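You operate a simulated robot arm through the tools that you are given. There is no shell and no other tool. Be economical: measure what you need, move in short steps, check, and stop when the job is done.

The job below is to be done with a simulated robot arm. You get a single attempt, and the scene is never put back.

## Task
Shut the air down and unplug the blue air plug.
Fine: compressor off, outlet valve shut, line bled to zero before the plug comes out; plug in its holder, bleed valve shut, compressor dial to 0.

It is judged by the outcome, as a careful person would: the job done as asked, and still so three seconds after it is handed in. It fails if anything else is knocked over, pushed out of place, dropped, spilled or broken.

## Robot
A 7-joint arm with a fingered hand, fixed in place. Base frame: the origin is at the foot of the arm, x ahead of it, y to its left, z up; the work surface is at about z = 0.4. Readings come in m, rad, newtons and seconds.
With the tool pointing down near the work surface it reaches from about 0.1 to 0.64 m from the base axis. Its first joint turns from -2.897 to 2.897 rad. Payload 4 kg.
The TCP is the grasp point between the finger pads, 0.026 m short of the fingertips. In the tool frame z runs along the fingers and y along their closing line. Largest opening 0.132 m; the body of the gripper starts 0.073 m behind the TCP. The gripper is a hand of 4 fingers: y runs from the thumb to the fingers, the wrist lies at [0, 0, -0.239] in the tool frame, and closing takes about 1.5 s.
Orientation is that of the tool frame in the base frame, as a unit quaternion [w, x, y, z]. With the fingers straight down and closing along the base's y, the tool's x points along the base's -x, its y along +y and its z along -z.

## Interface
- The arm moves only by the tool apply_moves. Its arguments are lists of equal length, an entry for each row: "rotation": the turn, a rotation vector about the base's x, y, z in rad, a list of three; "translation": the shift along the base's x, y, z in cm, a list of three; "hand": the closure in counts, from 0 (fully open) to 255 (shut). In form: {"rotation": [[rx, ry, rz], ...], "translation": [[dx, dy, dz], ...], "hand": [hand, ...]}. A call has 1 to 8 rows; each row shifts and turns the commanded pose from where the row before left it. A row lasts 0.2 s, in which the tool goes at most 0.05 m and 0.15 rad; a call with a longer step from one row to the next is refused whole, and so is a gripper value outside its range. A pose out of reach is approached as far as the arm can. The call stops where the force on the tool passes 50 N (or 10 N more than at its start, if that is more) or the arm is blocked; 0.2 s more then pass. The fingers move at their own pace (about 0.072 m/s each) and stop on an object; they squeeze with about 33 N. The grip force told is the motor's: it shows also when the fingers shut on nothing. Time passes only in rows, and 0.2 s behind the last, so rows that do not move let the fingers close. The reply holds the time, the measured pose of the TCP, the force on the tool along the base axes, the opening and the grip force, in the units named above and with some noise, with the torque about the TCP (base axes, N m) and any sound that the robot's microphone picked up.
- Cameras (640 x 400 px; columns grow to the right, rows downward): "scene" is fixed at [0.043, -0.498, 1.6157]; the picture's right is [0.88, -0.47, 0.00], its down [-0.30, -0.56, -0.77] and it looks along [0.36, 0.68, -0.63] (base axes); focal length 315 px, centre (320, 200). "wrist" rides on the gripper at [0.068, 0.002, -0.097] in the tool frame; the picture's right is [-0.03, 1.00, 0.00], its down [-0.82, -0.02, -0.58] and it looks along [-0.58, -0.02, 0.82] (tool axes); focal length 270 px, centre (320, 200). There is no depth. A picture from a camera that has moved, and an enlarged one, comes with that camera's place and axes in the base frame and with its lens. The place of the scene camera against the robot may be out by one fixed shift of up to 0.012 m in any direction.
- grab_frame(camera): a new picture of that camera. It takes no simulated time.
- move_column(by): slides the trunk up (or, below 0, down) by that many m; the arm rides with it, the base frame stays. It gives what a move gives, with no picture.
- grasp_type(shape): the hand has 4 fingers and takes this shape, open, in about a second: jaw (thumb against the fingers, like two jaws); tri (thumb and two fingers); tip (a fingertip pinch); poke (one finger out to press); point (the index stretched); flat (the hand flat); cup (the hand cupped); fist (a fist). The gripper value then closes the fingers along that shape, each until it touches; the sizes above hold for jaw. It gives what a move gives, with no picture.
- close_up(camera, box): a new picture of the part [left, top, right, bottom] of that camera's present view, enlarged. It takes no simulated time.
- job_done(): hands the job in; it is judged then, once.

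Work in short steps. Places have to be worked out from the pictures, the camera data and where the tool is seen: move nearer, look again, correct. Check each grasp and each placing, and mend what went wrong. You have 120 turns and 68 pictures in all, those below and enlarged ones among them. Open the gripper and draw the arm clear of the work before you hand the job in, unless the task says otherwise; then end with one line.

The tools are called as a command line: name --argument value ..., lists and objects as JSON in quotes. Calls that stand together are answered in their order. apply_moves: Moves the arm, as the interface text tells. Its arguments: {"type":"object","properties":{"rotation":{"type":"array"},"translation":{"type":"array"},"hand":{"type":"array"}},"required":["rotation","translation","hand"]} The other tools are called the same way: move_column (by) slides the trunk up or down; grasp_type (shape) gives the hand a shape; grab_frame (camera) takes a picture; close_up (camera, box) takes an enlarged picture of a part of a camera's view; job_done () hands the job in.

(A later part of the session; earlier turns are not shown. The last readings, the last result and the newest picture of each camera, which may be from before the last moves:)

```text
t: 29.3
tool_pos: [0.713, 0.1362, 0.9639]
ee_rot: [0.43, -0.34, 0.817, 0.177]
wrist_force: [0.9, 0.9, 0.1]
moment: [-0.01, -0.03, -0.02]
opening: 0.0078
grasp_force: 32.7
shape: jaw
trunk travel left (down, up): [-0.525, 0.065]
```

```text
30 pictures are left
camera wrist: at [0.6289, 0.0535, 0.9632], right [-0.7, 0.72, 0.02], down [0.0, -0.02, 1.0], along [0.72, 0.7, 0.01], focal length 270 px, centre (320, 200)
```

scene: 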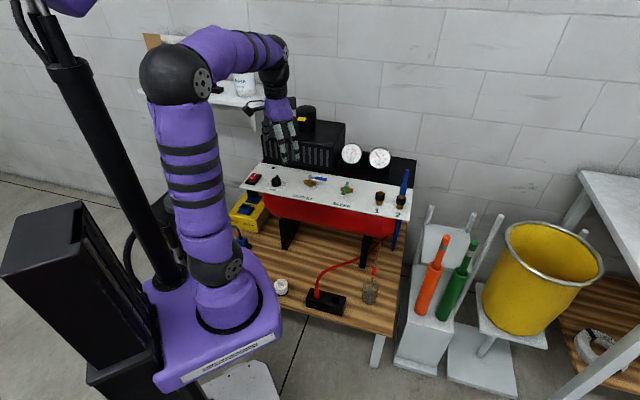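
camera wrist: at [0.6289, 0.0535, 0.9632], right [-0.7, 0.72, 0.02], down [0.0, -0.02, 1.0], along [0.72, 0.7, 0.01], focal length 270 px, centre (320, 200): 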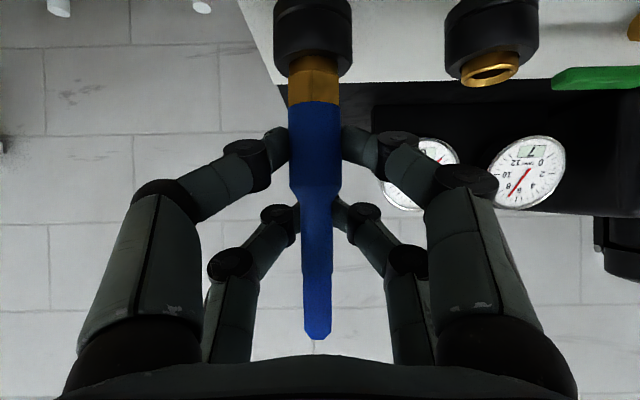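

The hand has closed on the plug with 32.7 N. I pull straight up gently to test the hold.

apply_moves --rotation '[[0, 0, 0], [0, 0, 0], [0, 0, 0]]' --translation '[[0, 0, 0.4], [0, 0, 0.4], [0, 0, 0.4]]' --hand '[255, 255, 255]'

grab_frame --camera "wrist"

```text
t: 30.1
tool_pos: [0.714, 0.1351, 0.9698]
ee_rot: [0.423, -0.34, 0.821, 0.177]
wrist_force: [-3.5, 0.6, -40.2]
moment: [-0.1, 0.18, 0.12]
opening: 0.0072
grasp_force: 32.7
shape: jaw
trunk travel left (down, up): [-0.525, 0.065]
```

```text
29 pictures are left
camera wrist: at [0.6304, 0.0527, 0.9695], right [-0.7, 0.72, 0.02], down [0.02, -0.01, 1.0], along [0.72, 0.7, 0.0], focal length 270 px, centre (320, 200)
```

wrist: 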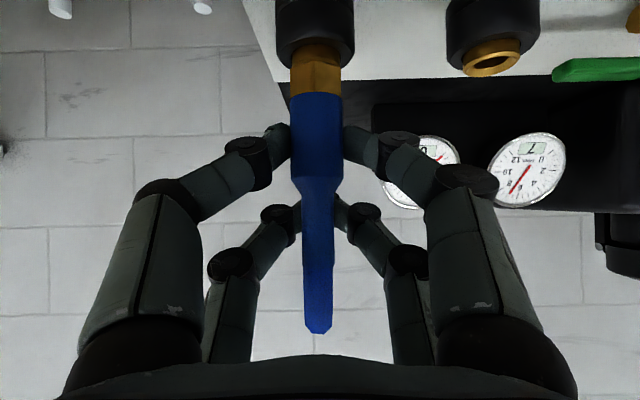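

The grip holds at 40 N but the coupling still retains the plug. I pull a bit harder in one small step.

apply_moves --rotation '[[0, 0, 0], [0, 0, 0], [0, 0, 0]]' --translation '[[0, 0, 0.2], [0, 0, 0.2], [0, 0, 0.2]]' --hand '[255, 255, 255]'

close_up --camera "wrist" --box '[230, 0, 410, 120]'

```text
t: 30.9
tool_pos: [0.7156, 0.1343, 0.9759]
ee_rot: [0.423, -0.341, 0.821, 0.176]
wrist_force: [-2.7, -0.6, -42.6]
moment: [-0.1, 0.19, 0.05]
opening: 0.0068
grasp_force: 33.0
shape: jaw
trunk travel left (down, up): [-0.525, 0.065]
```

```text
3.33 times, centred on (320, 60) of wrist
camera zoom: at [0.6311, 0.0522, 0.9751], right [-0.7, 0.72, 0.02], down [0.02, -0.01, 1.0], along [0.72, 0.7, 0.0], focal length 901 px, centre (320, 667)
```

zoom: 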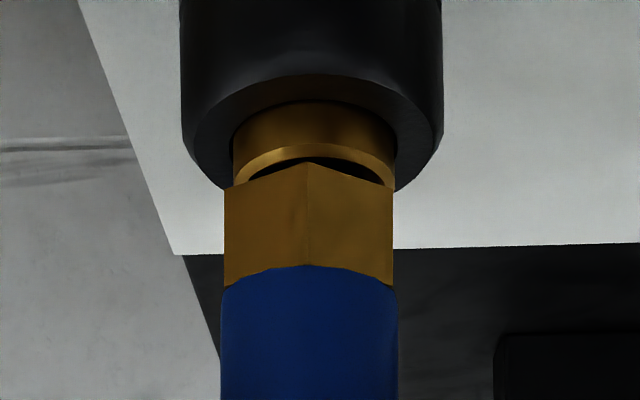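

At about 42 N the fingers slip, while the coupling still holds. It likely releases by its black sleeve. I loosen slightly so the fingers straddle the plug, and press the lower fingers down onto the sleeve to see if it slides.

apply_moves --rotation '[[0, 0, 0], [0, 0, 0], [0, 0, 0], [0, 0, 0], [0, 0, 0]]' --translation '[[0, 0, -0.6], [0, 0, 0], [0, 0, -0.6], [0, 0, -0.6], [0, 0, -0.5]]' --hand '[197, 197, 197, 197, 197]'

grab_frame --camera "wrist"

```text
t: 32.1
tool_pos: [0.715, 0.137, 0.9584]
ee_rot: [0.429, -0.34, 0.818, 0.177]
wrist_force: [-0.6, 0.2, 0.4]
moment: [0.01, -0.02, 0.0]
opening: 0.0297
grasp_force: 0.0
shape: jaw
trunk travel left (down, up): [-0.525, 0.065]
```

```text
27 pictures are left
camera wrist: at [0.6309, 0.0542, 0.9574], right [-0.7, 0.72, 0.02], down [0.0, -0.02, 1.0], along [0.72, 0.7, 0.01], focal length 270 px, centre (320, 200)
```

wrist: 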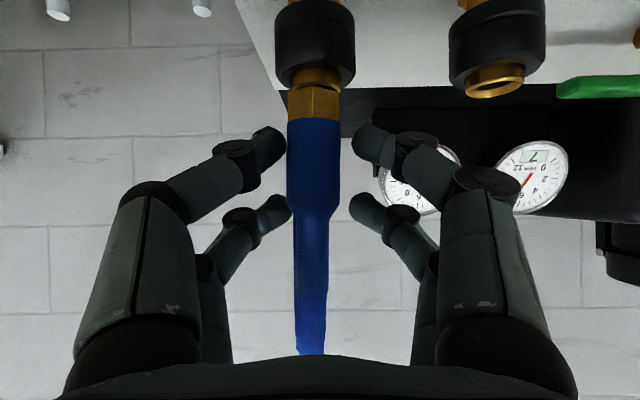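

close_up --camera "wrist" --box '[230, 0, 410, 140]'

```text
2.86 times, centred on (320, 70) of wrist
camera zoom: at [0.6309, 0.0542, 0.9574], right [-0.7, 0.72, 0.02], down [0.0, -0.02, 1.0], along [0.72, 0.7, 0.01], focal length 772 px, centre (320, 571)
```

zoom: 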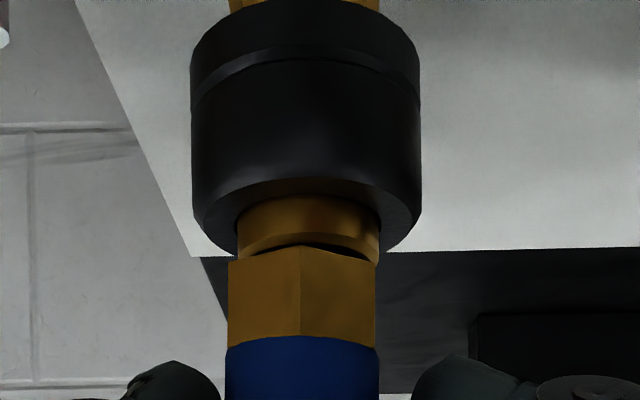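

The sleeve has a seam. I narrow the fingers a bit more and press down on the sleeve rim gently.

apply_moves --rotation '[[0, 0, 0], [0, 0, 0], [0, 0, 0], [0, 0, 0], [0, 0, 0], [0, 0, 0], [0, 0, 0], [0, 0, 0]]' --translation '[[0, 0, 0], [0, 0, -0.7], [0, 0, -0.6], [0, 0, -0.4], [0, 0, -0.3], [0, 0, -0.3], [0, 0, -0.3], [0, 0, -0.3]]' --hand '[205, 205, 205, 205, 205, 205, 205, 205]'

close_up --camera "wrist" --box '[230, 0, 410, 140]'

```text
t: 33.9
tool_pos: [0.7153, 0.1355, 0.9302]
ee_rot: [0.432, -0.339, 0.817, 0.177]
wrist_force: [-0.3, -0.4, 7.3]
moment: [-0.07, -0.03, 0.03]
opening: 0.0267
grasp_force: 0.1
shape: jaw
trunk travel left (down, up): [-0.525, 0.065]
```

```text
2.86 times, centred on (320, 70) of wrist
camera zoom: at [0.6305, 0.0539, 0.929], right [-0.7, 0.72, 0.02], down [0.0, -0.02, 1.0], along [0.72, 0.7, 0.01], focal length 772 px, centre (320, 571)
```

zoom: 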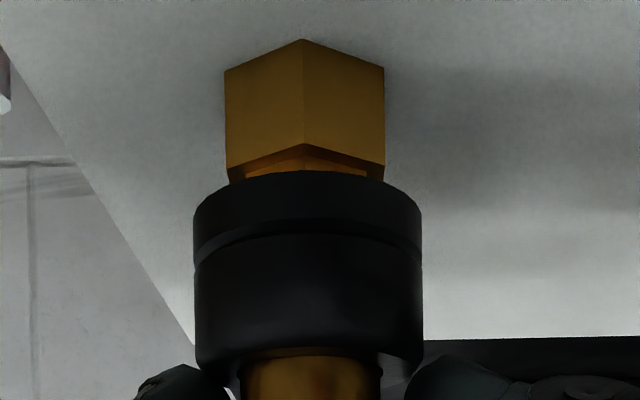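

Contact at 7 N, and there is a gap below the sleeve where it could slide toward the base hex. I press further.

apply_moves --rotation '[[0, 0, 0], [0, 0, 0], [0, 0, 0], [0, 0, 0]]' --translation '[[0, 0, -0.3], [0, 0, -0.3], [0, 0, -0.3], [0, 0, -0.2]]' --hand '[205, 205, 205, 205]'

close_up --camera "wrist" --box '[230, 0, 410, 200]'

```text
t: 34.9
tool_pos: [0.7149, 0.1364, 0.9202]
ee_rot: [0.431, -0.34, 0.817, 0.177]
wrist_force: [1.1, -0.6, 3.3]
moment: [-0.02, -0.06, -0.02]
opening: 0.0152
grasp_force: 32.5
shape: jaw
trunk travel left (down, up): [-0.525, 0.065]
```

```text
2.00 times, centred on (320, 100) of wrist
camera zoom: at [0.6303, 0.0539, 0.9169], right [-0.7, 0.72, 0.02], down [0.0, -0.02, 1.0], along [0.72, 0.7, 0.01], focal length 541 px, centre (320, 400)
```

zoom: 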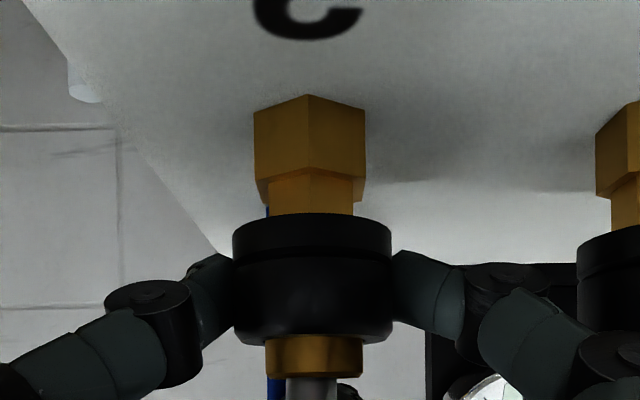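

The sleeve moved and a steel stem now shows above the socket, so the plug has released upward. I take a full view to see where it is.

grab_frame --camera "wrist"

grab_frame --camera "scene"

```text
23 pictures are left
camera wrist: at [0.6303, 0.0539, 0.9169], right [-0.7, 0.72, 0.02], down [0.0, -0.02, 1.0], along [0.72, 0.7, 0.01], focal length 270 px, centre (320, 200)
```

wrist: 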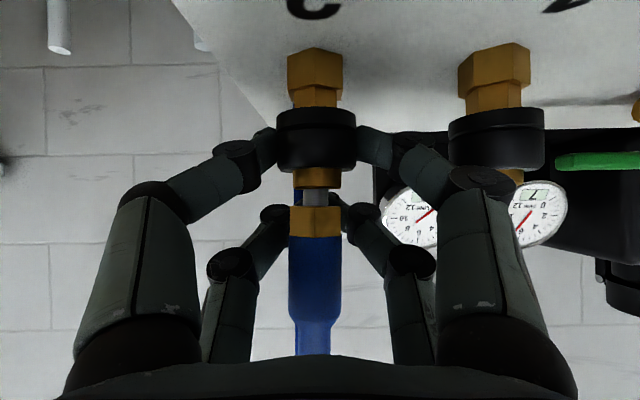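

```text
22 pictures are left
```

scene: 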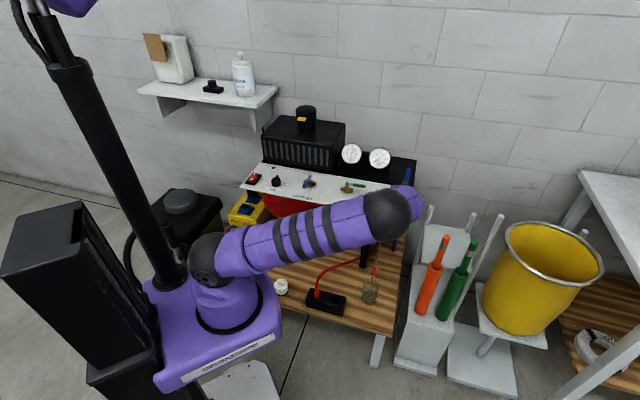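

The plug has popped up about 1 cm and still stands in the socket. I open enough to clear, rise 5 cm alongside it, and re-grip the blue body.

apply_moves --rotation '[[0, 0, 0], [0, 0, 0], [0, 0, 0], [0, 0, 0], [0, 0, 0], [0, 0, 0]]' --translation '[[0, 0, 0], [0, 0, 0], [0, 0, 0.5], [0, 0, 1.5], [0, 0, 1.5], [0, 0, 1.5]]' --hand '[150, 150, 150, 150, 150, 150]'

grab_frame --camera "wrist"

```text
t: 36.3
tool_pos: [0.7142, 0.1375, 0.9699]
ee_rot: [0.43, -0.339, 0.818, 0.175]
wrist_force: [-0.1, 0.0, 0.5]
moment: [0.0, -0.02, -0.01]
opening: 0.0537
grasp_force: 0.1
shape: jaw
trunk travel left (down, up): [-0.525, 0.065]
```

```text
21 pictures are left
camera wrist: at [0.63, 0.0546, 0.9689], right [-0.7, 0.72, 0.02], down [0.0, -0.02, 1.0], along [0.72, 0.7, 0.01], focal length 270 px, centre (320, 200)
```

wrist: 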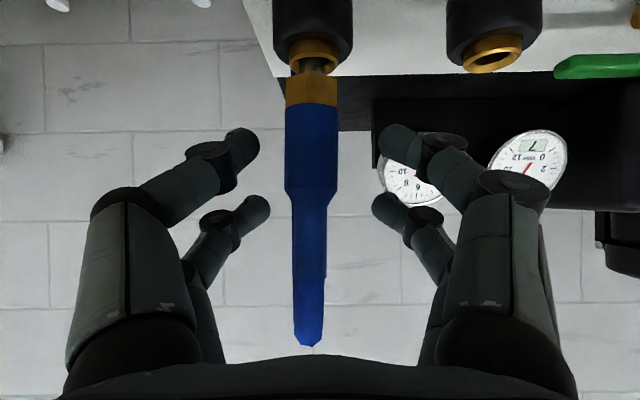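

The plug still stands and the lower fingers are at mid-body. I close and lift slowly.

apply_moves --rotation '[[0, 0, 0], [0, 0, 0], [0, 0, 0], [0, 0, 0], [0, 0, 0], [0, 0, 0.0]]' --translation '[[0, 0, 0], [0, 0, 0], [0, 0, 0], [0, 0, 0], [0, 0, 0], [0, 0, 0.5]]' --hand '[255, 255, 255, 255, 255, 255]'

apply_moves --rotation '[[0, 0, 0], [0, 0, 0], [0, 0, 0], [0, 0, 0]]' --translation '[[0, 0, 0.8], [0, 0, 1.2], [0, 0, 1.5], [0, 0, 1.5]]' --hand '[255, 255, 255, 255]'

grab_frame --camera "wrist"

```text
t: 37.7
tool_pos: [0.7149, 0.1373, 0.9742]
ee_rot: [0.43, -0.34, 0.817, 0.177]
wrist_force: [0.1, 0.8, -3.1]
moment: [0.02, 0.05, -0.04]
opening: 0.0087
grasp_force: 33.2
shape: jaw
trunk travel left (down, up): [-0.525, 0.065]
```

```text
t: 38.7
tool_pos: [0.715, 0.1374, 1.0247]
ee_rot: [0.43, -0.34, 0.817, 0.177]
wrist_force: [-0.2, -0.2, -1.3]
moment: [0.02, -0.02, -0.02]
opening: 0.0086
grasp_force: 32.8
shape: jaw
trunk travel left (down, up): [-0.525, 0.065]
```

```text
20 pictures are left
camera wrist: at [0.6302, 0.0553, 1.0236], right [-0.7, 0.72, 0.02], down [0.0, -0.02, 1.0], along [0.72, 0.7, 0.01], focal length 270 px, centre (320, 200)
```

wrist: 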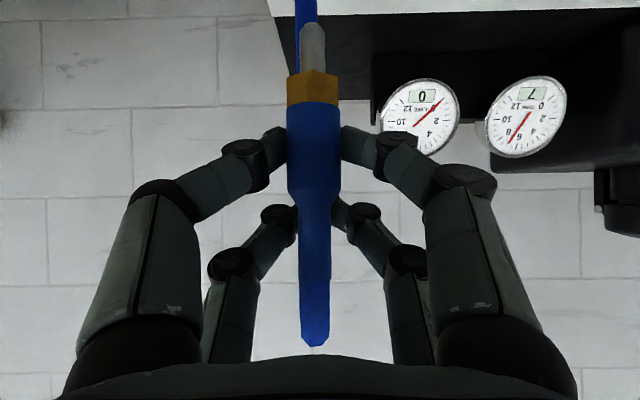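

The plug is out and held vertical, its stem tip about 7.4 cm below the TCP. I move toward the point above the holder's empty slot, then will lower with the column.

apply_moves --rotation '[[0, 0, 0], [0, 0, 0], [0, 0, 0], [0, 0, 0], [0, 0, 0], [0, 0, 0], [0, 0, 0], [0, 0, 0]]' --translation '[[-3, -3, 0], [-3, -3, 0], [-3, -3, 0], [-3.5, 0, 0], [-3.5, 1.5, 0], [-3.5, 2, 0], [-3.5, 2, 0], [-3.5, 1.8, 0]]' --hand '[255, 255, 255, 255, 255, 255, 255, 255]'

grab_frame --camera "scene"

```text
t: 40.5
tool_pos: [0.4593, 0.1171, 1.0296]
ee_rot: [0.43, -0.34, 0.817, 0.178]
wrist_force: [-0.5, 0.4, -1.2]
moment: [0.01, -0.01, 0.01]
opening: 0.0087
grasp_force: 33.1
shape: jaw
out of reach, approached as far as the arm can: row 8
trunk travel left (down, up): [-0.525, 0.065]
```

```text
19 pictures are left
```

scene: 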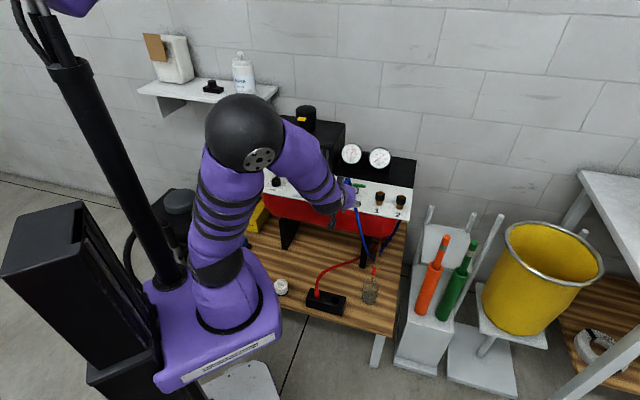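

The arm is at its near limit in this heading. Turning the hand's heading about 45° toward +y moves the wrist out to a comfortable radius and keeps the plug vertical.

apply_moves --rotation '[[0, 0, 0.131], [0, 0, 0.131], [0, 0, 0.131], [0, 0, 0.131], [0, 0, 0.131], [0, 0, 0.131]]' --translation '[[0, 0, 0], [0, 0, 0], [0, 0, 0], [0, 0, 0], [0, 0, 0], [0, 0, 0]]' --hand '[255, 255, 255, 255, 255, 255]'

```text
t: 41.9
tool_pos: [0.4595, 0.1196, 1.0275]
ee_rot: [-0.329, 0.628, -0.624, -0.329]
wrist_force: [-0.3, -0.2, -0.6]
moment: [0.04, 0.04, -0.02]
opening: 0.0088
grasp_force: 32.9
shape: jaw
trunk travel left (down, up): [-0.525, 0.065]
```

Heading reached. I lower the trunk by 0.30 m and look.

move_column --by -0.3

grab_frame --camera "wrist"

grab_frame --camera "scene"

```text
t: 44.9
tool_pos: [0.4597, 0.1205, 0.7281]
ee_rot: [-0.329, 0.628, -0.625, -0.328]
wrist_force: [0.4, 0.3, -1.0]
moment: [0.04, -0.02, 0.02]
opening: 0.0087
grasp_force: 32.8
shape: jaw
trunk travel left (down, up): [-0.225, 0.365]
```

```text
18 pictures are left
camera wrist: at [0.4584, 0.0012, 0.7256], right [-1.0, 0.01, 0.02], down [0.02, -0.01, 1.0], along [0.01, 1.0, 0.01], focal length 270 px, centre (320, 200)
```

wrist: 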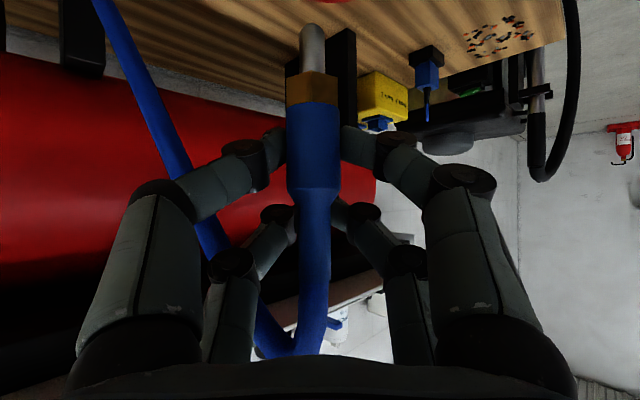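

```text
17 pictures are left
```

scene: 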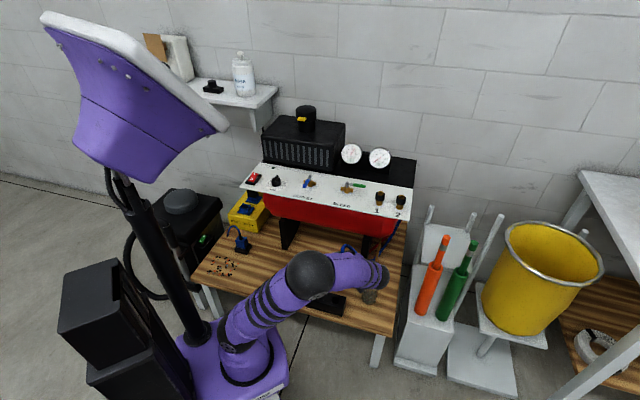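

Works well. The plug axis is at about (0.462, 0.113). I lower 0.13 m more and then view the holder.

move_column --by -0.13

close_up --camera "scene" --box '[270, 230, 410, 330]'

grab_frame --camera "wrist"

```text
t: 46.5
tool_pos: [0.4599, 0.119, 0.5973]
ee_rot: [-0.33, 0.627, -0.625, -0.328]
wrist_force: [0.0, 0.1, -0.3]
moment: [0.0, -0.01, -0.02]
opening: 0.0088
grasp_force: 33.0
shape: jaw
trunk travel left (down, up): [-0.095, 0.495]
```

```text
4.00 times, centred on (340, 280) of scene
camera zoom: at [0.043, -0.498, 1.6157], right [0.88, -0.47, 0.0], down [-0.3, -0.56, -0.77], along [0.36, 0.68, -0.63], focal length 1261 px, centre (240, -120)
```

zoom: 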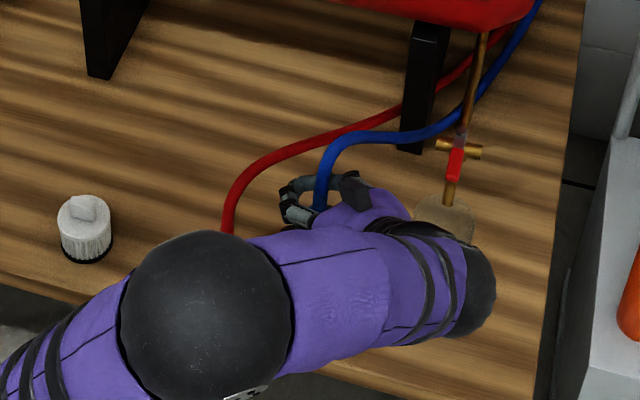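

```text
15 pictures are left
camera wrist: at [0.4584, 0.0011, 0.5956], right [-1.0, 0.01, 0.02], down [0.02, -0.01, 1.0], along [0.01, 1.0, 0.01], focal length 270 px, centre (320, 200)
```

wrist: 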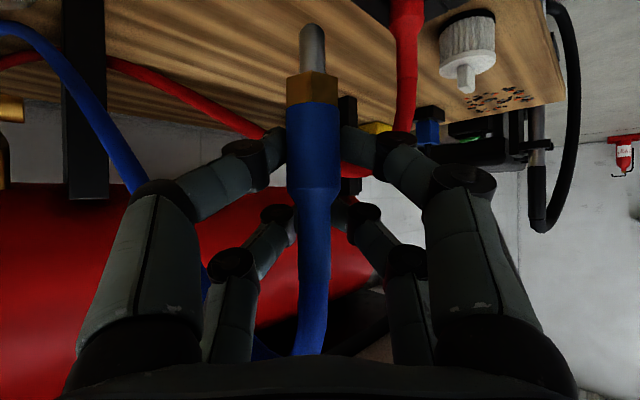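

The red plug sits at about (0.403, 0.18) in view, consistent with the slot being at about (0.453, 0.122), and it is sunk so its thick part is inside the box. I shift (-0.9, +0.9) cm, lower so the tip is just above the box, and look.

apply_moves --rotation '[[0, 0, 0], [0, 0, 0], [0, 0, 0]]' --translation '[[-0.9, 0.9, 0], [0, 0, -2], [0, 0, -2.4]]' --hand '[255, 255, 255]'

close_up --camera "wrist" --box '[220, 0, 500, 175]'

```text
t: 47.3
tool_pos: [0.4516, 0.1267, 0.5547]
ee_rot: [-0.33, 0.627, -0.625, -0.328]
wrist_force: [-0.1, 0.3, -0.2]
moment: [-0.02, -0.03, -0.04]
opening: 0.0087
grasp_force: 33.4
shape: jaw
trunk travel left (down, up): [-0.095, 0.495]
```

```text
2.29 times, centred on (360, 88) of wrist
camera zoom: at [0.4496, 0.0082, 0.5516], right [-1.0, 0.01, 0.02], down [0.02, -0.01, 1.0], along [0.01, 1.0, 0.01], focal length 618 px, centre (229, 457)
```

zoom: 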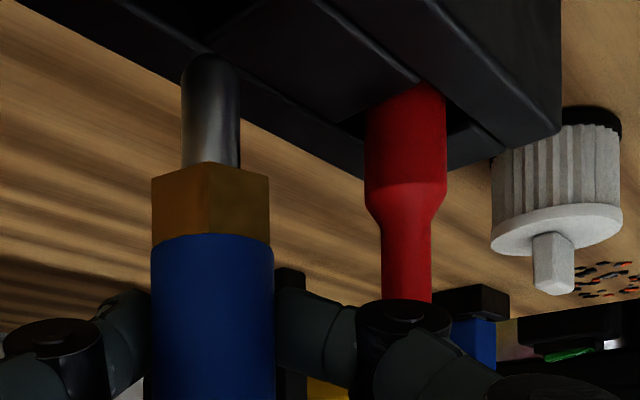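

The stem tip is about 2 cm above the box top and close to the slot. I lower 1.6 cm so tip and slot edges can be compared directly.

apply_moves --rotation '[[0, 0, 0], [0, 0, 0]]' --translation '[[0.2, 0.2, -0.8], [0, 0, -0.7]]' --hand '[255, 255]'

close_up --camera "wrist" --box '[200, 0, 440, 150]'

```text
t: 47.9
tool_pos: [0.4526, 0.128, 0.5389]
ee_rot: [-0.329, 0.628, -0.624, -0.329]
wrist_force: [0.0, -0.1, -0.7]
moment: [-0.02, 0.01, -0.01]
opening: 0.0086
grasp_force: 32.6
shape: jaw
trunk travel left (down, up): [-0.095, 0.495]
```

```text
2.67 times, centred on (320, 75) of wrist
camera zoom: at [0.4518, 0.011, 0.5374], right [-1.0, 0.01, 0.02], down [0.02, -0.01, 1.0], along [0.01, 1.0, 0.01], focal length 721 px, centre (320, 533)
```

zoom: 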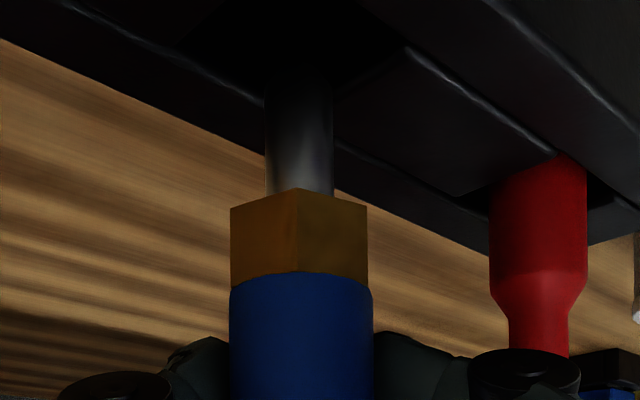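

Triangulating the rim gives a box top near z=0.461 and a slot centre of about (0.456, 0.124). The stem is at (0.455, 0.125), so it is on target, and I descend gently.

apply_moves --rotation '[[0, 0, 0], [0, 0, 0], [0, 0, 0], [0, 0, 0]]' --translation '[[0, 0, -0.5], [0, 0, -0.5], [0, 0, -0.4], [0, 0, -0.4]]' --hand '[255, 255, 255, 255]'

close_up --camera "wrist" --box '[200, 0, 440, 150]'

```text
t: 48.9
tool_pos: [0.4538, 0.13, 0.5218]
ee_rot: [-0.33, 0.627, -0.624, -0.329]
wrist_force: [-1.1, -0.3, -0.7]
moment: [-0.01, 0.0, -0.04]
opening: 0.0086
grasp_force: 33.2
shape: jaw
trunk travel left (down, up): [-0.095, 0.495]
```

```text
2.67 times, centred on (320, 75) of wrist
camera zoom: at [0.452, 0.0112, 0.5195], right [-1.0, 0.01, 0.02], down [0.02, -0.01, 1.0], along [0.01, 1.0, 0.01], focal length 721 px, centre (320, 533)
```

zoom: 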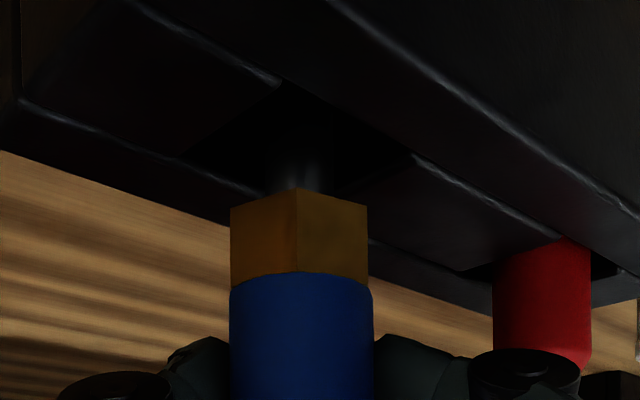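

The stem has entered a square slot roughly 2.5 cm wide and looks centred. I continue down in small steps, watching force.

apply_moves --rotation '[[0, 0, 0], [0, 0, 0], [0, 0, 0], [0, 0, 0]]' --translation '[[0, 0, -0.3], [0, 0, -0.3], [0, 0, -0.3], [0, 0, -0.3]]' --hand '[255, 255, 255, 255]'

close_up --camera "wrist" --box '[200, 0, 440, 150]'

```text
t: 49.9
tool_pos: [0.4527, 0.1295, 0.5085]
ee_rot: [-0.33, 0.628, -0.624, -0.329]
wrist_force: [-0.7, 0.7, 1.8]
moment: [0.01, 0.02, -0.03]
opening: 0.0087
grasp_force: 33.2
shape: jaw
trunk travel left (down, up): [-0.095, 0.495]
```

```text
2.67 times, centred on (320, 75) of wrist
camera zoom: at [0.4524, 0.0115, 0.507], right [-1.0, 0.01, 0.02], down [0.02, -0.01, 1.0], along [0.01, 1.0, 0.01], focal length 721 px, centre (320, 533)
```

zoom: 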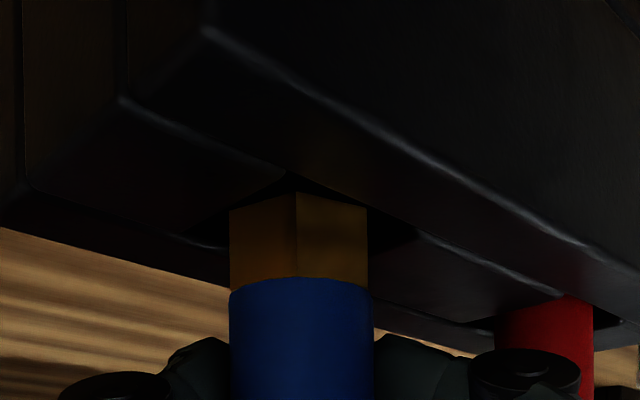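

The hex is right at the rim and centred left-right. I continue down.

apply_moves --rotation '[[0, 0, 0], [0, 0, 0], [0, 0, 0]]' --translation '[[0, 0, -0.3], [0, 0, -0.2], [0, 0, -0.2]]' --hand '[255, 255, 255]'

```text
t: 50.7
tool_pos: [0.4528, 0.1328, 0.5049]
ee_rot: [-0.332, 0.628, -0.623, -0.329]
wrist_force: [4.3, 12.0, 26.5]
moment: [0.27, -0.05, -0.09]
opening: 0.0089
grasp_force: 33.5
shape: jaw
trunk travel left (down, up): [-0.095, 0.495]
```

The contact torque points to the hex's front side catching the rim. I back up 5 mm, shift about 4 mm away from the robot and retry.

apply_moves --rotation '[[0, 0, 0], [0, 0, 0], [0, 0, 0], [0, 0, 0], [0, 0, 0]]' --translation '[[0, 0, 0.6], [0.15, 0.4, 0], [0, 0, -0.3], [0, 0, -0.3], [0, 0, -0.3]]' --hand '[255, 255, 255, 255, 255]'

close_up --camera "wrist" --box '[200, 0, 440, 150]'

```text
t: 51.9
tool_pos: [0.453, 0.1376, 0.5006]
ee_rot: [-0.331, 0.628, -0.622, -0.329]
wrist_force: [-1.0, 10.3, 29.2]
moment: [0.12, 0.03, 0.0]
opening: 0.0091
grasp_force: 33.3
shape: jaw
trunk travel left (down, up): [-0.095, 0.495]
```

```text
2.67 times, centred on (320, 75) of wrist
camera zoom: at [0.4526, 0.0182, 0.4985], right [-1.0, 0.01, 0.01], down [0.01, -0.02, 1.0], along [0.01, 1.0, 0.02], focal length 721 px, centre (320, 533)
```

zoom: 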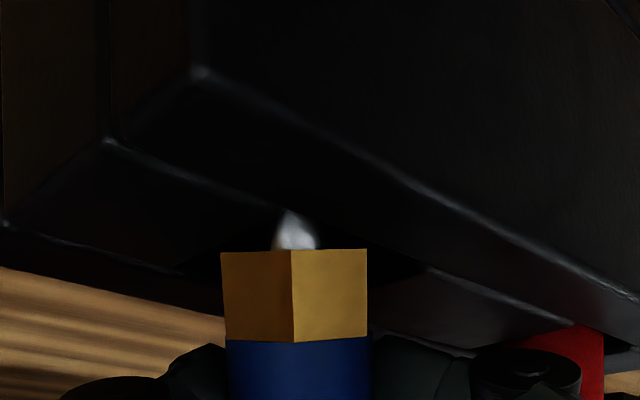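

The hex's front is catching and the plug has tilted, so the slot must lie about 8 mm further away than I assumed (top nearer z≈0.456). I lift clear and check the plug's posture in the hand.

apply_moves --rotation '[[0, 0, 0], [0, 0, 0]]' --translation '[[0, 0, 0.8], [0, 0, 0.7]]' --hand '[255, 255]'

grab_frame --camera "wrist"

```text
t: 52.5
tool_pos: [0.4531, 0.1335, 0.5129]
ee_rot: [0.33, -0.626, 0.627, 0.326]
wrist_force: [0.4, 0.6, -0.6]
moment: [0.01, 0.01, 0.02]
opening: 0.009
grasp_force: 32.7
shape: jaw
trunk travel left (down, up): [-0.095, 0.495]
```

```text
9 pictures are left
camera wrist: at [0.4523, 0.0149, 0.5106], right [-1.0, 0.01, 0.02], down [0.02, -0.01, 1.0], along [0.02, 1.0, 0.01], focal length 270 px, centre (320, 200)
```

wrist: 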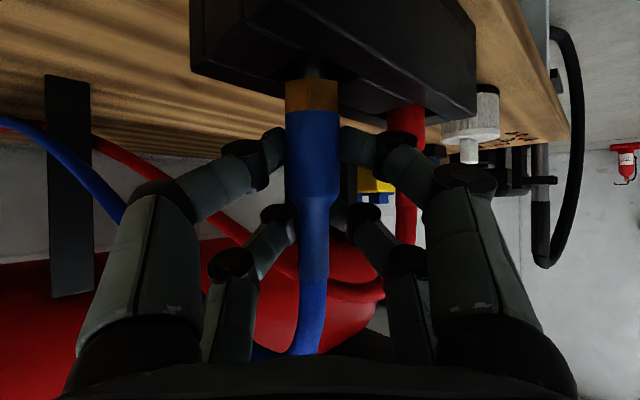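

The plug has straightened with about 3 mm of slip. I shift +3.5 mm in y and descend in small steps.

apply_moves --rotation '[[0, 0, 0], [0, 0, 0], [0, 0, 0], [0, 0, 0]]' --translation '[[0.05, 0.4, 0], [0, 0, -0.3], [0, 0, -0.3], [0, 0, -0.2]]' --hand '[255, 255, 255, 255]'

```text
t: 53.5
tool_pos: [0.4544, 0.1387, 0.5071]
ee_rot: [-0.332, 0.627, -0.624, -0.328]
wrist_force: [-0.5, -2.3, 18.9]
moment: [0.06, -0.04, -0.04]
opening: 0.009
grasp_force: 33.2
shape: jaw
trunk travel left (down, up): [-0.095, 0.495]
```

Contact has now shifted to the far side, so the centre lies between. I lift slightly, come back 2 mm and retry.

apply_moves --rotation '[[0, 0, 0], [0, 0, 0], [0, 0, 0], [0, 0, 0], [0, 0, 0]]' --translation '[[0, 0, 0.5], [-0.1, -0.2, 0], [0, 0, -0.3], [0, 0, -0.2], [0, 0, -0.2]]' --hand '[255, 255, 255, 255, 255]'

```text
t: 54.7
tool_pos: [0.4534, 0.1385, 0.5056]
ee_rot: [-0.332, 0.628, -0.622, -0.328]
wrist_force: [3.1, -1.1, 32.3]
moment: [0.06, -0.07, -0.11]
opening: 0.0097
grasp_force: 32.8
shape: jaw
trunk travel left (down, up): [-0.095, 0.495]
```

I take a close-up to see what is touching.

close_up --camera "wrist" --box '[240, 40, 440, 165]'

```text
3.20 times, centred on (340, 102) of wrist
camera zoom: at [0.4519, 0.0195, 0.5037], right [-1.0, 0.01, 0.01], down [0.01, -0.02, 1.0], along [0.01, 1.0, 0.02], focal length 865 px, centre (256, 512)
```

zoom: 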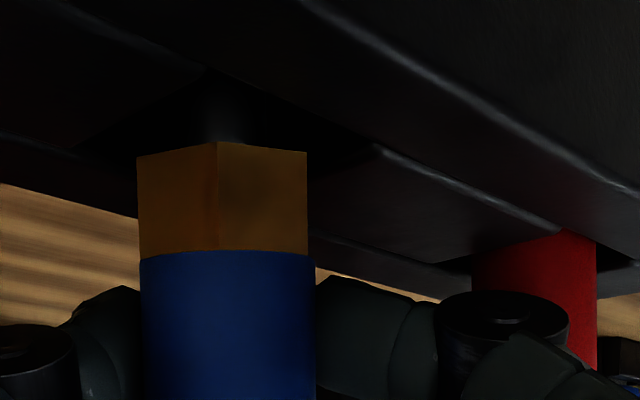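

The stem tip seems to be resting on a ledge inside the recess, since the red plug sits one stem-length deeper, so the stem must find a bore at the recess centre. Recomputed from several frames, the recess centre is (0.455, 0.1293). I lift and re-measure.

apply_moves --rotation '[[0, 0, 0], [0, 0, 0], [0, 0, 0], [0, 0, 0]]' --translation '[[0, 0, 0.8], [0, 0, 0.8], [0.05, -0.25, 0], [0, 0, 0]]' --hand '[255, 255, 255, 255]'

close_up --camera "wrist" --box '[200, 20, 440, 170]'

```text
t: 55.7
tool_pos: [0.4557, 0.1336, 0.5184]
ee_rot: [-0.329, 0.627, -0.625, -0.328]
wrist_force: [0.0, 1.4, -0.7]
moment: [0.03, 0.01, 0.0]
opening: 0.01
grasp_force: 32.9
shape: jaw
trunk travel left (down, up): [-0.095, 0.495]
```

```text
2.67 times, centred on (320, 95) of wrist
camera zoom: at [0.4534, 0.0147, 0.5173], right [-1.0, 0.01, 0.02], down [0.02, -0.01, 1.0], along [0.01, 1.0, 0.01], focal length 721 px, centre (320, 480)
```

zoom: 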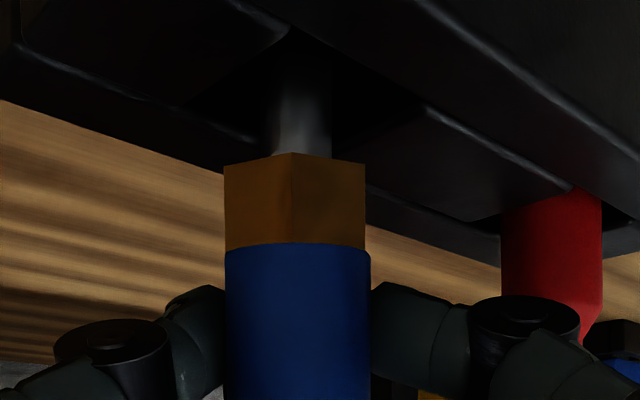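

The plug is tilted about 15° in the hand, bottom toward the robot. I lift 1 cm, rotate the hand +0.25 rad about x to make the plug vertical, and re-centre it.

apply_moves --rotation '[[0, 0, 0], [0.125, 0, 0], [0.125, 0, 0], [0, 0, 0]]' --translation '[[0, 0, 0.8], [-0.05, -0.33, 0], [-0.05, -0.33, 0], [0, 0, 0]]' --hand '[255, 255, 255, 255]'

close_up --camera "wrist" --box '[200, 20, 440, 170]'

```text
t: 56.7
tool_pos: [0.4547, 0.1273, 0.5274]
ee_rot: [-0.405, 0.582, -0.578, -0.404]
wrist_force: [0.6, -0.1, -0.4]
moment: [-0.01, -0.02, 0.0]
opening: 0.0094
grasp_force: 33.1
shape: jaw
trunk travel left (down, up): [-0.095, 0.495]
```

```text
2.67 times, centred on (320, 95) of wrist
camera zoom: at [0.4531, 0.0129, 0.496], right [-1.0, 0.01, 0.02], down [0.02, -0.26, 0.97], along [0.01, 0.97, 0.26], focal length 721 px, centre (320, 480)
```

zoom: 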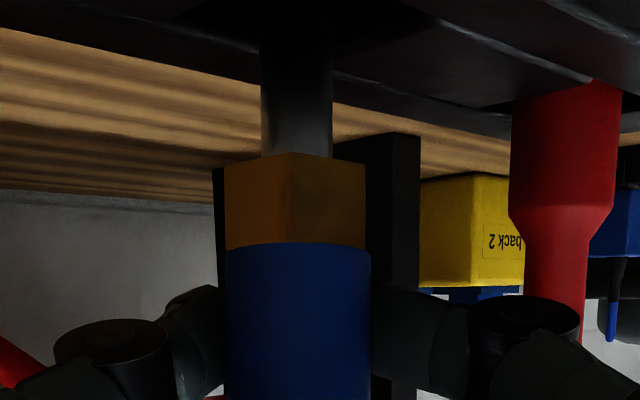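

On re-measuring widths, I over-corrected; the true tilt is only about 5°. I rotate back 0.16 rad, re-centre to TCP (0.4527, 0.1305), and descend with force watch.

apply_moves --rotation '[[-0.08, 0, 0], [-0.08, 0, 0], [0, 0, 0], [0, 0, 0], [0, 0, 0], [0, 0, 0]]' --translation '[[-0.1, 0.16, 0], [-0.1, 0.16, 0], [0, 0, -0.8], [0, 0, -0.7], [0, 0, -0.4], [0, 0, -0.3]]' --hand '[255, 255, 255, 255, 255, 255]'

```text
t: 58.1
tool_pos: [0.4508, 0.131, 0.5073]
ee_rot: [-0.359, 0.611, -0.609, -0.356]
wrist_force: [1.2, -2.0, 8.3]
moment: [0.02, 0.01, 0.0]
opening: 0.0094
grasp_force: 32.8
shape: jaw
trunk travel left (down, up): [-0.095, 0.495]
```

Light contact at 8 N. I search laterally while pressing lightly, starting 2 mm toward the robot.

apply_moves --rotation '[[0, 0, 0], [0, 0, 0], [0, 0, 0]]' --translation '[[0, -0.2, 0], [0, 0, -0.1], [0, 0, 0]]' --hand '[255, 255, 255]'

apply_moves --rotation '[[0, 0, 0], [0, 0, 0], [0, 0, 0]]' --translation '[[0.25, 0, 0], [0, 0, 0], [0, 0, 0]]' --hand '[255, 255, 255]'

```text
t: 58.9
tool_pos: [0.4501, 0.1285, 0.5055]
ee_rot: [-0.358, 0.612, -0.609, -0.356]
wrist_force: [0.2, 4.9, 17.5]
moment: [0.26, -0.03, 0.03]
opening: 0.0094
grasp_force: 33.4
shape: jaw
trunk travel left (down, up): [-0.095, 0.495]
```

```text
t: 59.7
tool_pos: [0.4531, 0.1276, 0.505]
ee_rot: [-0.357, 0.612, -0.609, -0.356]
wrist_force: [-5.4, 1.4, 9.6]
moment: [0.01, 0.09, 0.01]
opening: 0.0096
grasp_force: 32.9
shape: jaw
trunk travel left (down, up): [-0.095, 0.495]
```

Force dropped when moving +x. I continue the search that way with a slight press.

apply_moves --rotation '[[0, 0, 0], [0, 0, 0], [0, 0, 0]]' --translation '[[0.2, 0, 0], [0, 0, -0.1], [0, 0, 0]]' --hand '[255, 255, 255]'

apply_moves --rotation '[[0, 0, 0], [0, 0, 0], [0, 0, 0]]' --translation '[[0, 0.2, 0], [0, 0.2, 0], [0, 0, 0]]' --hand '[255, 255, 255]'

```text
t: 60.5
tool_pos: [0.4561, 0.1285, 0.5047]
ee_rot: [-0.358, 0.612, -0.608, -0.357]
wrist_force: [-4.6, 0.8, 16.5]
moment: [0.04, 0.03, -0.01]
opening: 0.0092
grasp_force: 32.9
shape: jaw
trunk travel left (down, up): [-0.095, 0.495]
```

```text
t: 61.3
tool_pos: [0.4558, 0.1325, 0.5042]
ee_rot: [-0.358, 0.612, -0.609, -0.356]
wrist_force: [-3.6, -0.9, 11.3]
moment: [-0.09, 0.0, -0.06]
opening: 0.0095
grasp_force: 32.7
shape: jaw
trunk travel left (down, up): [-0.095, 0.495]
```

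We have circled the estimated centre at TCP about (0.453, 0.131), so the hex may just be sitting on the rim. I move through the centre with light pressure.

apply_moves --rotation '[[0, 0, 0], [0, 0, 0]]' --translation '[[-0.15, -0.1, 0], [0, 0, 0]]' --hand '[255, 255]'

apply_moves --rotation '[[0, 0, 0], [0, 0, 0]]' --translation '[[-0.12, -0.05, 0], [0, 0, -0.1]]' --hand '[255, 255]'

```text
t: 61.9
tool_pos: [0.4547, 0.131, 0.5047]
ee_rot: [-0.358, 0.612, -0.609, -0.355]
wrist_force: [2.1, 1.8, 8.3]
moment: [-0.05, -0.15, 0.02]
opening: 0.0098
grasp_force: 32.7
shape: jaw
trunk travel left (down, up): [-0.095, 0.495]
```

```text
t: 62.5
tool_pos: [0.4532, 0.1313, 0.5045]
ee_rot: [-0.358, 0.612, -0.609, -0.356]
wrist_force: [6.1, 4.4, 12.0]
moment: [0.07, -0.19, 0.02]
opening: 0.0096
grasp_force: 32.9
shape: jaw
trunk travel left (down, up): [-0.095, 0.495]
```

Contact torques put the touch on the front side at these spots and on the far side at larger y, so the centre should be near TCP (0.4545, 0.134). I lift 4 mm, move there and lower.

apply_moves --rotation '[[0, 0, 0], [0, 0, 0], [0, 0, 0], [0, 0, 0], [0, 0, 0], [0, 0, 0]]' --translation '[[0, 0, 0.6], [0.13, 0.3, 0], [0, 0, 0], [0, 0, -0.3], [0, 0, -0.3], [0, 0, -0.2]]' --hand '[255, 255, 255, 255, 255, 255]'

```text
t: 63.9
tool_pos: [0.4536, 0.1344, 0.5007]
ee_rot: [-0.359, 0.612, -0.608, -0.356]
wrist_force: [-3.5, -4.2, 18.1]
moment: [-0.19, 0.09, -0.02]
opening: 0.0098
grasp_force: 33.1
shape: jaw
trunk travel left (down, up): [-0.095, 0.495]
```

It is lower now (0.5007), with the side force pushing it toward the robot. I ease 1 mm that way and press slightly.

apply_moves --rotation '[[0, 0, 0], [0, 0, 0], [0, 0, 0]]' --translation '[[-0.1, -0.12, 0], [0, 0, -0.2], [0, 0, -0.1]]' --hand '[255, 255, 255]'

close_up --camera "wrist" --box '[200, 20, 440, 170]'

```text
t: 64.7
tool_pos: [0.4526, 0.1356, 0.4996]
ee_rot: [-0.359, 0.612, -0.607, -0.357]
wrist_force: [4.0, 4.5, 37.1]
moment: [-0.05, -0.02, -0.07]
opening: 0.0096
grasp_force: 33.4
shape: jaw
trunk travel left (down, up): [-0.095, 0.495]
```

```text
2.67 times, centred on (320, 95) of wrist
camera zoom: at [0.4524, 0.0172, 0.4867], right [-1.0, 0.01, 0.02], down [0.02, -0.11, 0.99], along [0.01, 0.99, 0.11], focal length 721 px, centre (320, 480)
```

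zoom: 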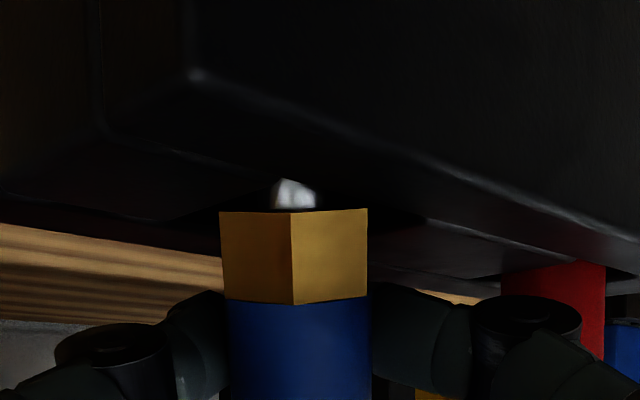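

The plug is being pushed up in the fingers again while its hex stays just above the rim, so the stem tip is resting on the recess floor rather than in the bore. I lift, let it spring back, and measure again.

apply_moves --rotation '[[0, 0, 0], [0, 0, 0], [0, 0, 0], [0, 0, 0]]' --translation '[[0, 0, 1], [0, 0, 1], [0, 0, 0.8], [0, 0, 0]]' --hand '[255, 255, 255, 255]'

close_up --camera "wrist" --box '[220, 40, 420, 165]'

```text
t: 65.7
tool_pos: [0.4544, 0.1306, 0.5251]
ee_rot: [-0.358, 0.612, -0.609, -0.356]
wrist_force: [-0.7, 0.2, -0.5]
moment: [0.01, -0.01, 0.0]
opening: 0.0093
grasp_force: 33.3
shape: jaw
trunk travel left (down, up): [-0.095, 0.495]
```

```text
3.20 times, centred on (320, 102) of wrist
camera zoom: at [0.4523, 0.0137, 0.5124], right [-1.0, 0.01, 0.02], down [0.02, -0.1, 0.99], along [0.01, 0.99, 0.1], focal length 865 px, centre (320, 512)
```

zoom: 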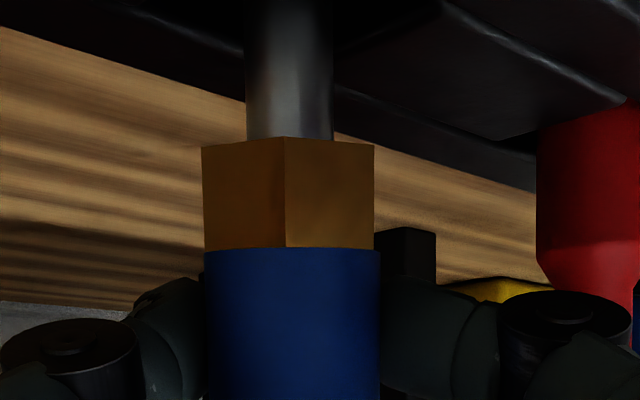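

The plug is vertical again, with its axis at about (0.4563, 0.128). The recess centre estimate is (0.455, 0.130), so I shift (-1.3, +1.8) mm and descend, stopping at light contact.

apply_moves --rotation '[[0, 0, 0], [0, 0, 0], [0, 0, 0], [0, 0, 0], [0, 0, 0], [0, 0, 0]]' --translation '[[-0.13, 0.18, 0], [0, 0, -0.8], [0, 0, -0.8], [0, 0, -0.3], [0, 0, -0.2], [0, 0, -0.1]]' --hand '[255, 255, 255, 255, 255, 255]'

```text
t: 67.1
tool_pos: [0.4525, 0.1361, 0.506]
ee_rot: [-0.359, 0.612, -0.608, -0.356]
wrist_force: [-1.5, -1.2, 31.7]
moment: [0.07, 0.04, -0.04]
opening: 0.0097
grasp_force: 33.1
shape: jaw
trunk travel left (down, up): [-0.095, 0.495]
```

Comparing with the earlier poke that sank 4 mm deeper, the bore should be at commanded TCP (0.4549, 0.1312). I lift, shift (+1.8, -1.2) mm and poke lightly.

apply_moves --rotation '[[0, 0, 0], [0, 0, 0], [0, 0, 0], [0, 0, 0], [0, 0, 0]]' --translation '[[0, 0, 0.9], [0.18, -0.12, 0], [0, 0, 0], [0, 0, -0.3], [0, 0, -0.3]]' --hand '[255, 255, 255, 255, 255]'

apply_moves --rotation '[[0, 0, 0], [0, 0, 0]]' --translation '[[0, 0, -0.2], [0, 0, -0.1]]' --hand '[255, 255]'

```text
t: 68.3
tool_pos: [0.4525, 0.1337, 0.5059]
ee_rot: [-0.358, 0.612, -0.608, -0.356]
wrist_force: [-0.3, -0.3, 10.0]
moment: [0.05, -0.04, -0.03]
opening: 0.0096
grasp_force: 32.7
shape: jaw
trunk travel left (down, up): [-0.095, 0.495]
```

```text
t: 68.9
tool_pos: [0.4542, 0.1343, 0.5046]
ee_rot: [-0.36, 0.612, -0.608, -0.357]
wrist_force: [-2.4, -0.7, 25.2]
moment: [0.09, 0.05, 0.0]
opening: 0.0094
grasp_force: 33.1
shape: jaw
trunk travel left (down, up): [-0.095, 0.495]
```

The contact torque still points to the far side of the axis. I lift, come back 1.5 mm in y, and poke again.

apply_moves --rotation '[[0, 0, 0], [0, 0, 0], [0, 0, 0], [0, 0, 0], [0, 0, 0]]' --translation '[[0, 0, 0.7], [-0.03, -0.17, 0], [0, 0, 0], [0, 0, -0.3], [0, 0, -0.3]]' --hand '[255, 255, 255, 255, 255]'

apply_moves --rotation '[[0, 0, 0], [0, 0, 0]]' --translation '[[0, 0, -0.2], [0, 0, 0]]' --hand '[255, 255]'

```text
t: 70.1
tool_pos: [0.4531, 0.131, 0.5044]
ee_rot: [-0.358, 0.612, -0.609, -0.355]
wrist_force: [-1.1, 1.0, 2.4]
moment: [-0.05, -0.01, 0.03]
opening: 0.0096
grasp_force: 32.7
shape: jaw
trunk travel left (down, up): [-0.095, 0.495]
```

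```text
t: 70.7
tool_pos: [0.4536, 0.1315, 0.5029]
ee_rot: [-0.358, 0.612, -0.608, -0.357]
wrist_force: [0.2, 5.0, 11.5]
moment: [0.16, -0.04, 0.02]
opening: 0.0095
grasp_force: 33.5
shape: jaw
trunk travel left (down, up): [-0.095, 0.495]
```

Force is lower and it sits deeper, now with a +y side push. I shift +0.7 mm and press on.

apply_moves --rotation '[[0, 0, 0], [0, 0, 0], [0, 0, 0], [0, 0, 0], [0, 0, 0]]' --translation '[[0, 0, 0.3], [0, 0.08, 0], [0, 0, -0.3], [0, 0, -0.1], [0, 0, -0.1]]' --hand '[255, 255, 255, 255, 255]'

```text
t: 71.9
tool_pos: [0.4527, 0.1317, 0.5024]
ee_rot: [-0.358, 0.612, -0.608, -0.357]
wrist_force: [-0.9, 4.0, 14.8]
moment: [0.0, -0.01, 0.01]
opening: 0.0097
grasp_force: 33.0
shape: jaw
trunk travel left (down, up): [-0.095, 0.495]
```

The contact is now at the front, so I shift +1 mm y and press a touch more.

apply_moves --rotation '[[0, 0, 0], [0, 0, 0], [0, 0, 0], [0, 0, 0], [0, 0, 0]]' --translation '[[0, 0, 0.4], [0, 0.08, 0], [0, 0, -0.4], [0, 0, -0.1], [0, 0, -0.1]]' --hand '[255, 255, 255, 255, 255]'

```text
t: 73.1
tool_pos: [0.4541, 0.1353, 0.4991]
ee_rot: [-0.36, 0.612, -0.609, -0.355]
wrist_force: [3.6, 7.1, 27.3]
moment: [-0.03, -0.07, -0.03]
opening: 0.0098
grasp_force: 32.8
shape: jaw
trunk travel left (down, up): [-0.095, 0.495]
```

It is being pushed toward +y as it sinks, so I follow it: +2 mm y and +0.5 mm x without lifting.

apply_moves --rotation '[[0, 0, 0], [0, 0, 0], [0, 0, 0]]' --translation '[[0.05, 0.2, 0], [0, 0, 0], [0, 0, -0.1]]' --hand '[255, 255, 255]'

close_up --camera "wrist" --box '[220, 40, 420, 165]'

```text
t: 73.9
tool_pos: [0.4531, 0.1355, 0.4989]
ee_rot: [-0.359, 0.612, -0.608, -0.356]
wrist_force: [2.9, -0.4, 36.6]
moment: [-0.22, -0.07, -0.07]
opening: 0.0102
grasp_force: 32.9
shape: jaw
trunk travel left (down, up): [-0.095, 0.495]
```

```text
3.20 times, centred on (320, 102) of wrist
camera zoom: at [0.4519, 0.018, 0.4859], right [-1.0, 0.01, 0.02], down [0.02, -0.11, 0.99], along [0.01, 0.99, 0.11], focal length 865 px, centre (320, 512)
```

zoom: 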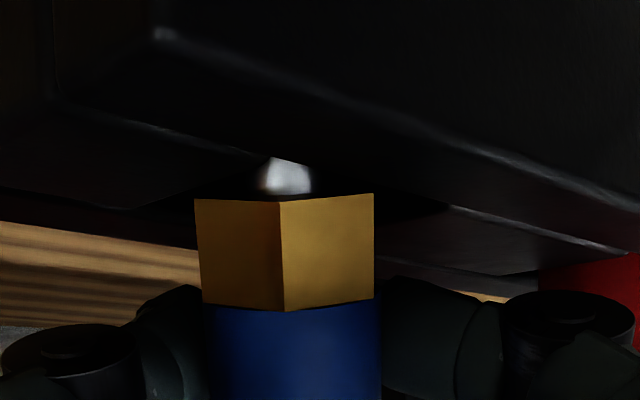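

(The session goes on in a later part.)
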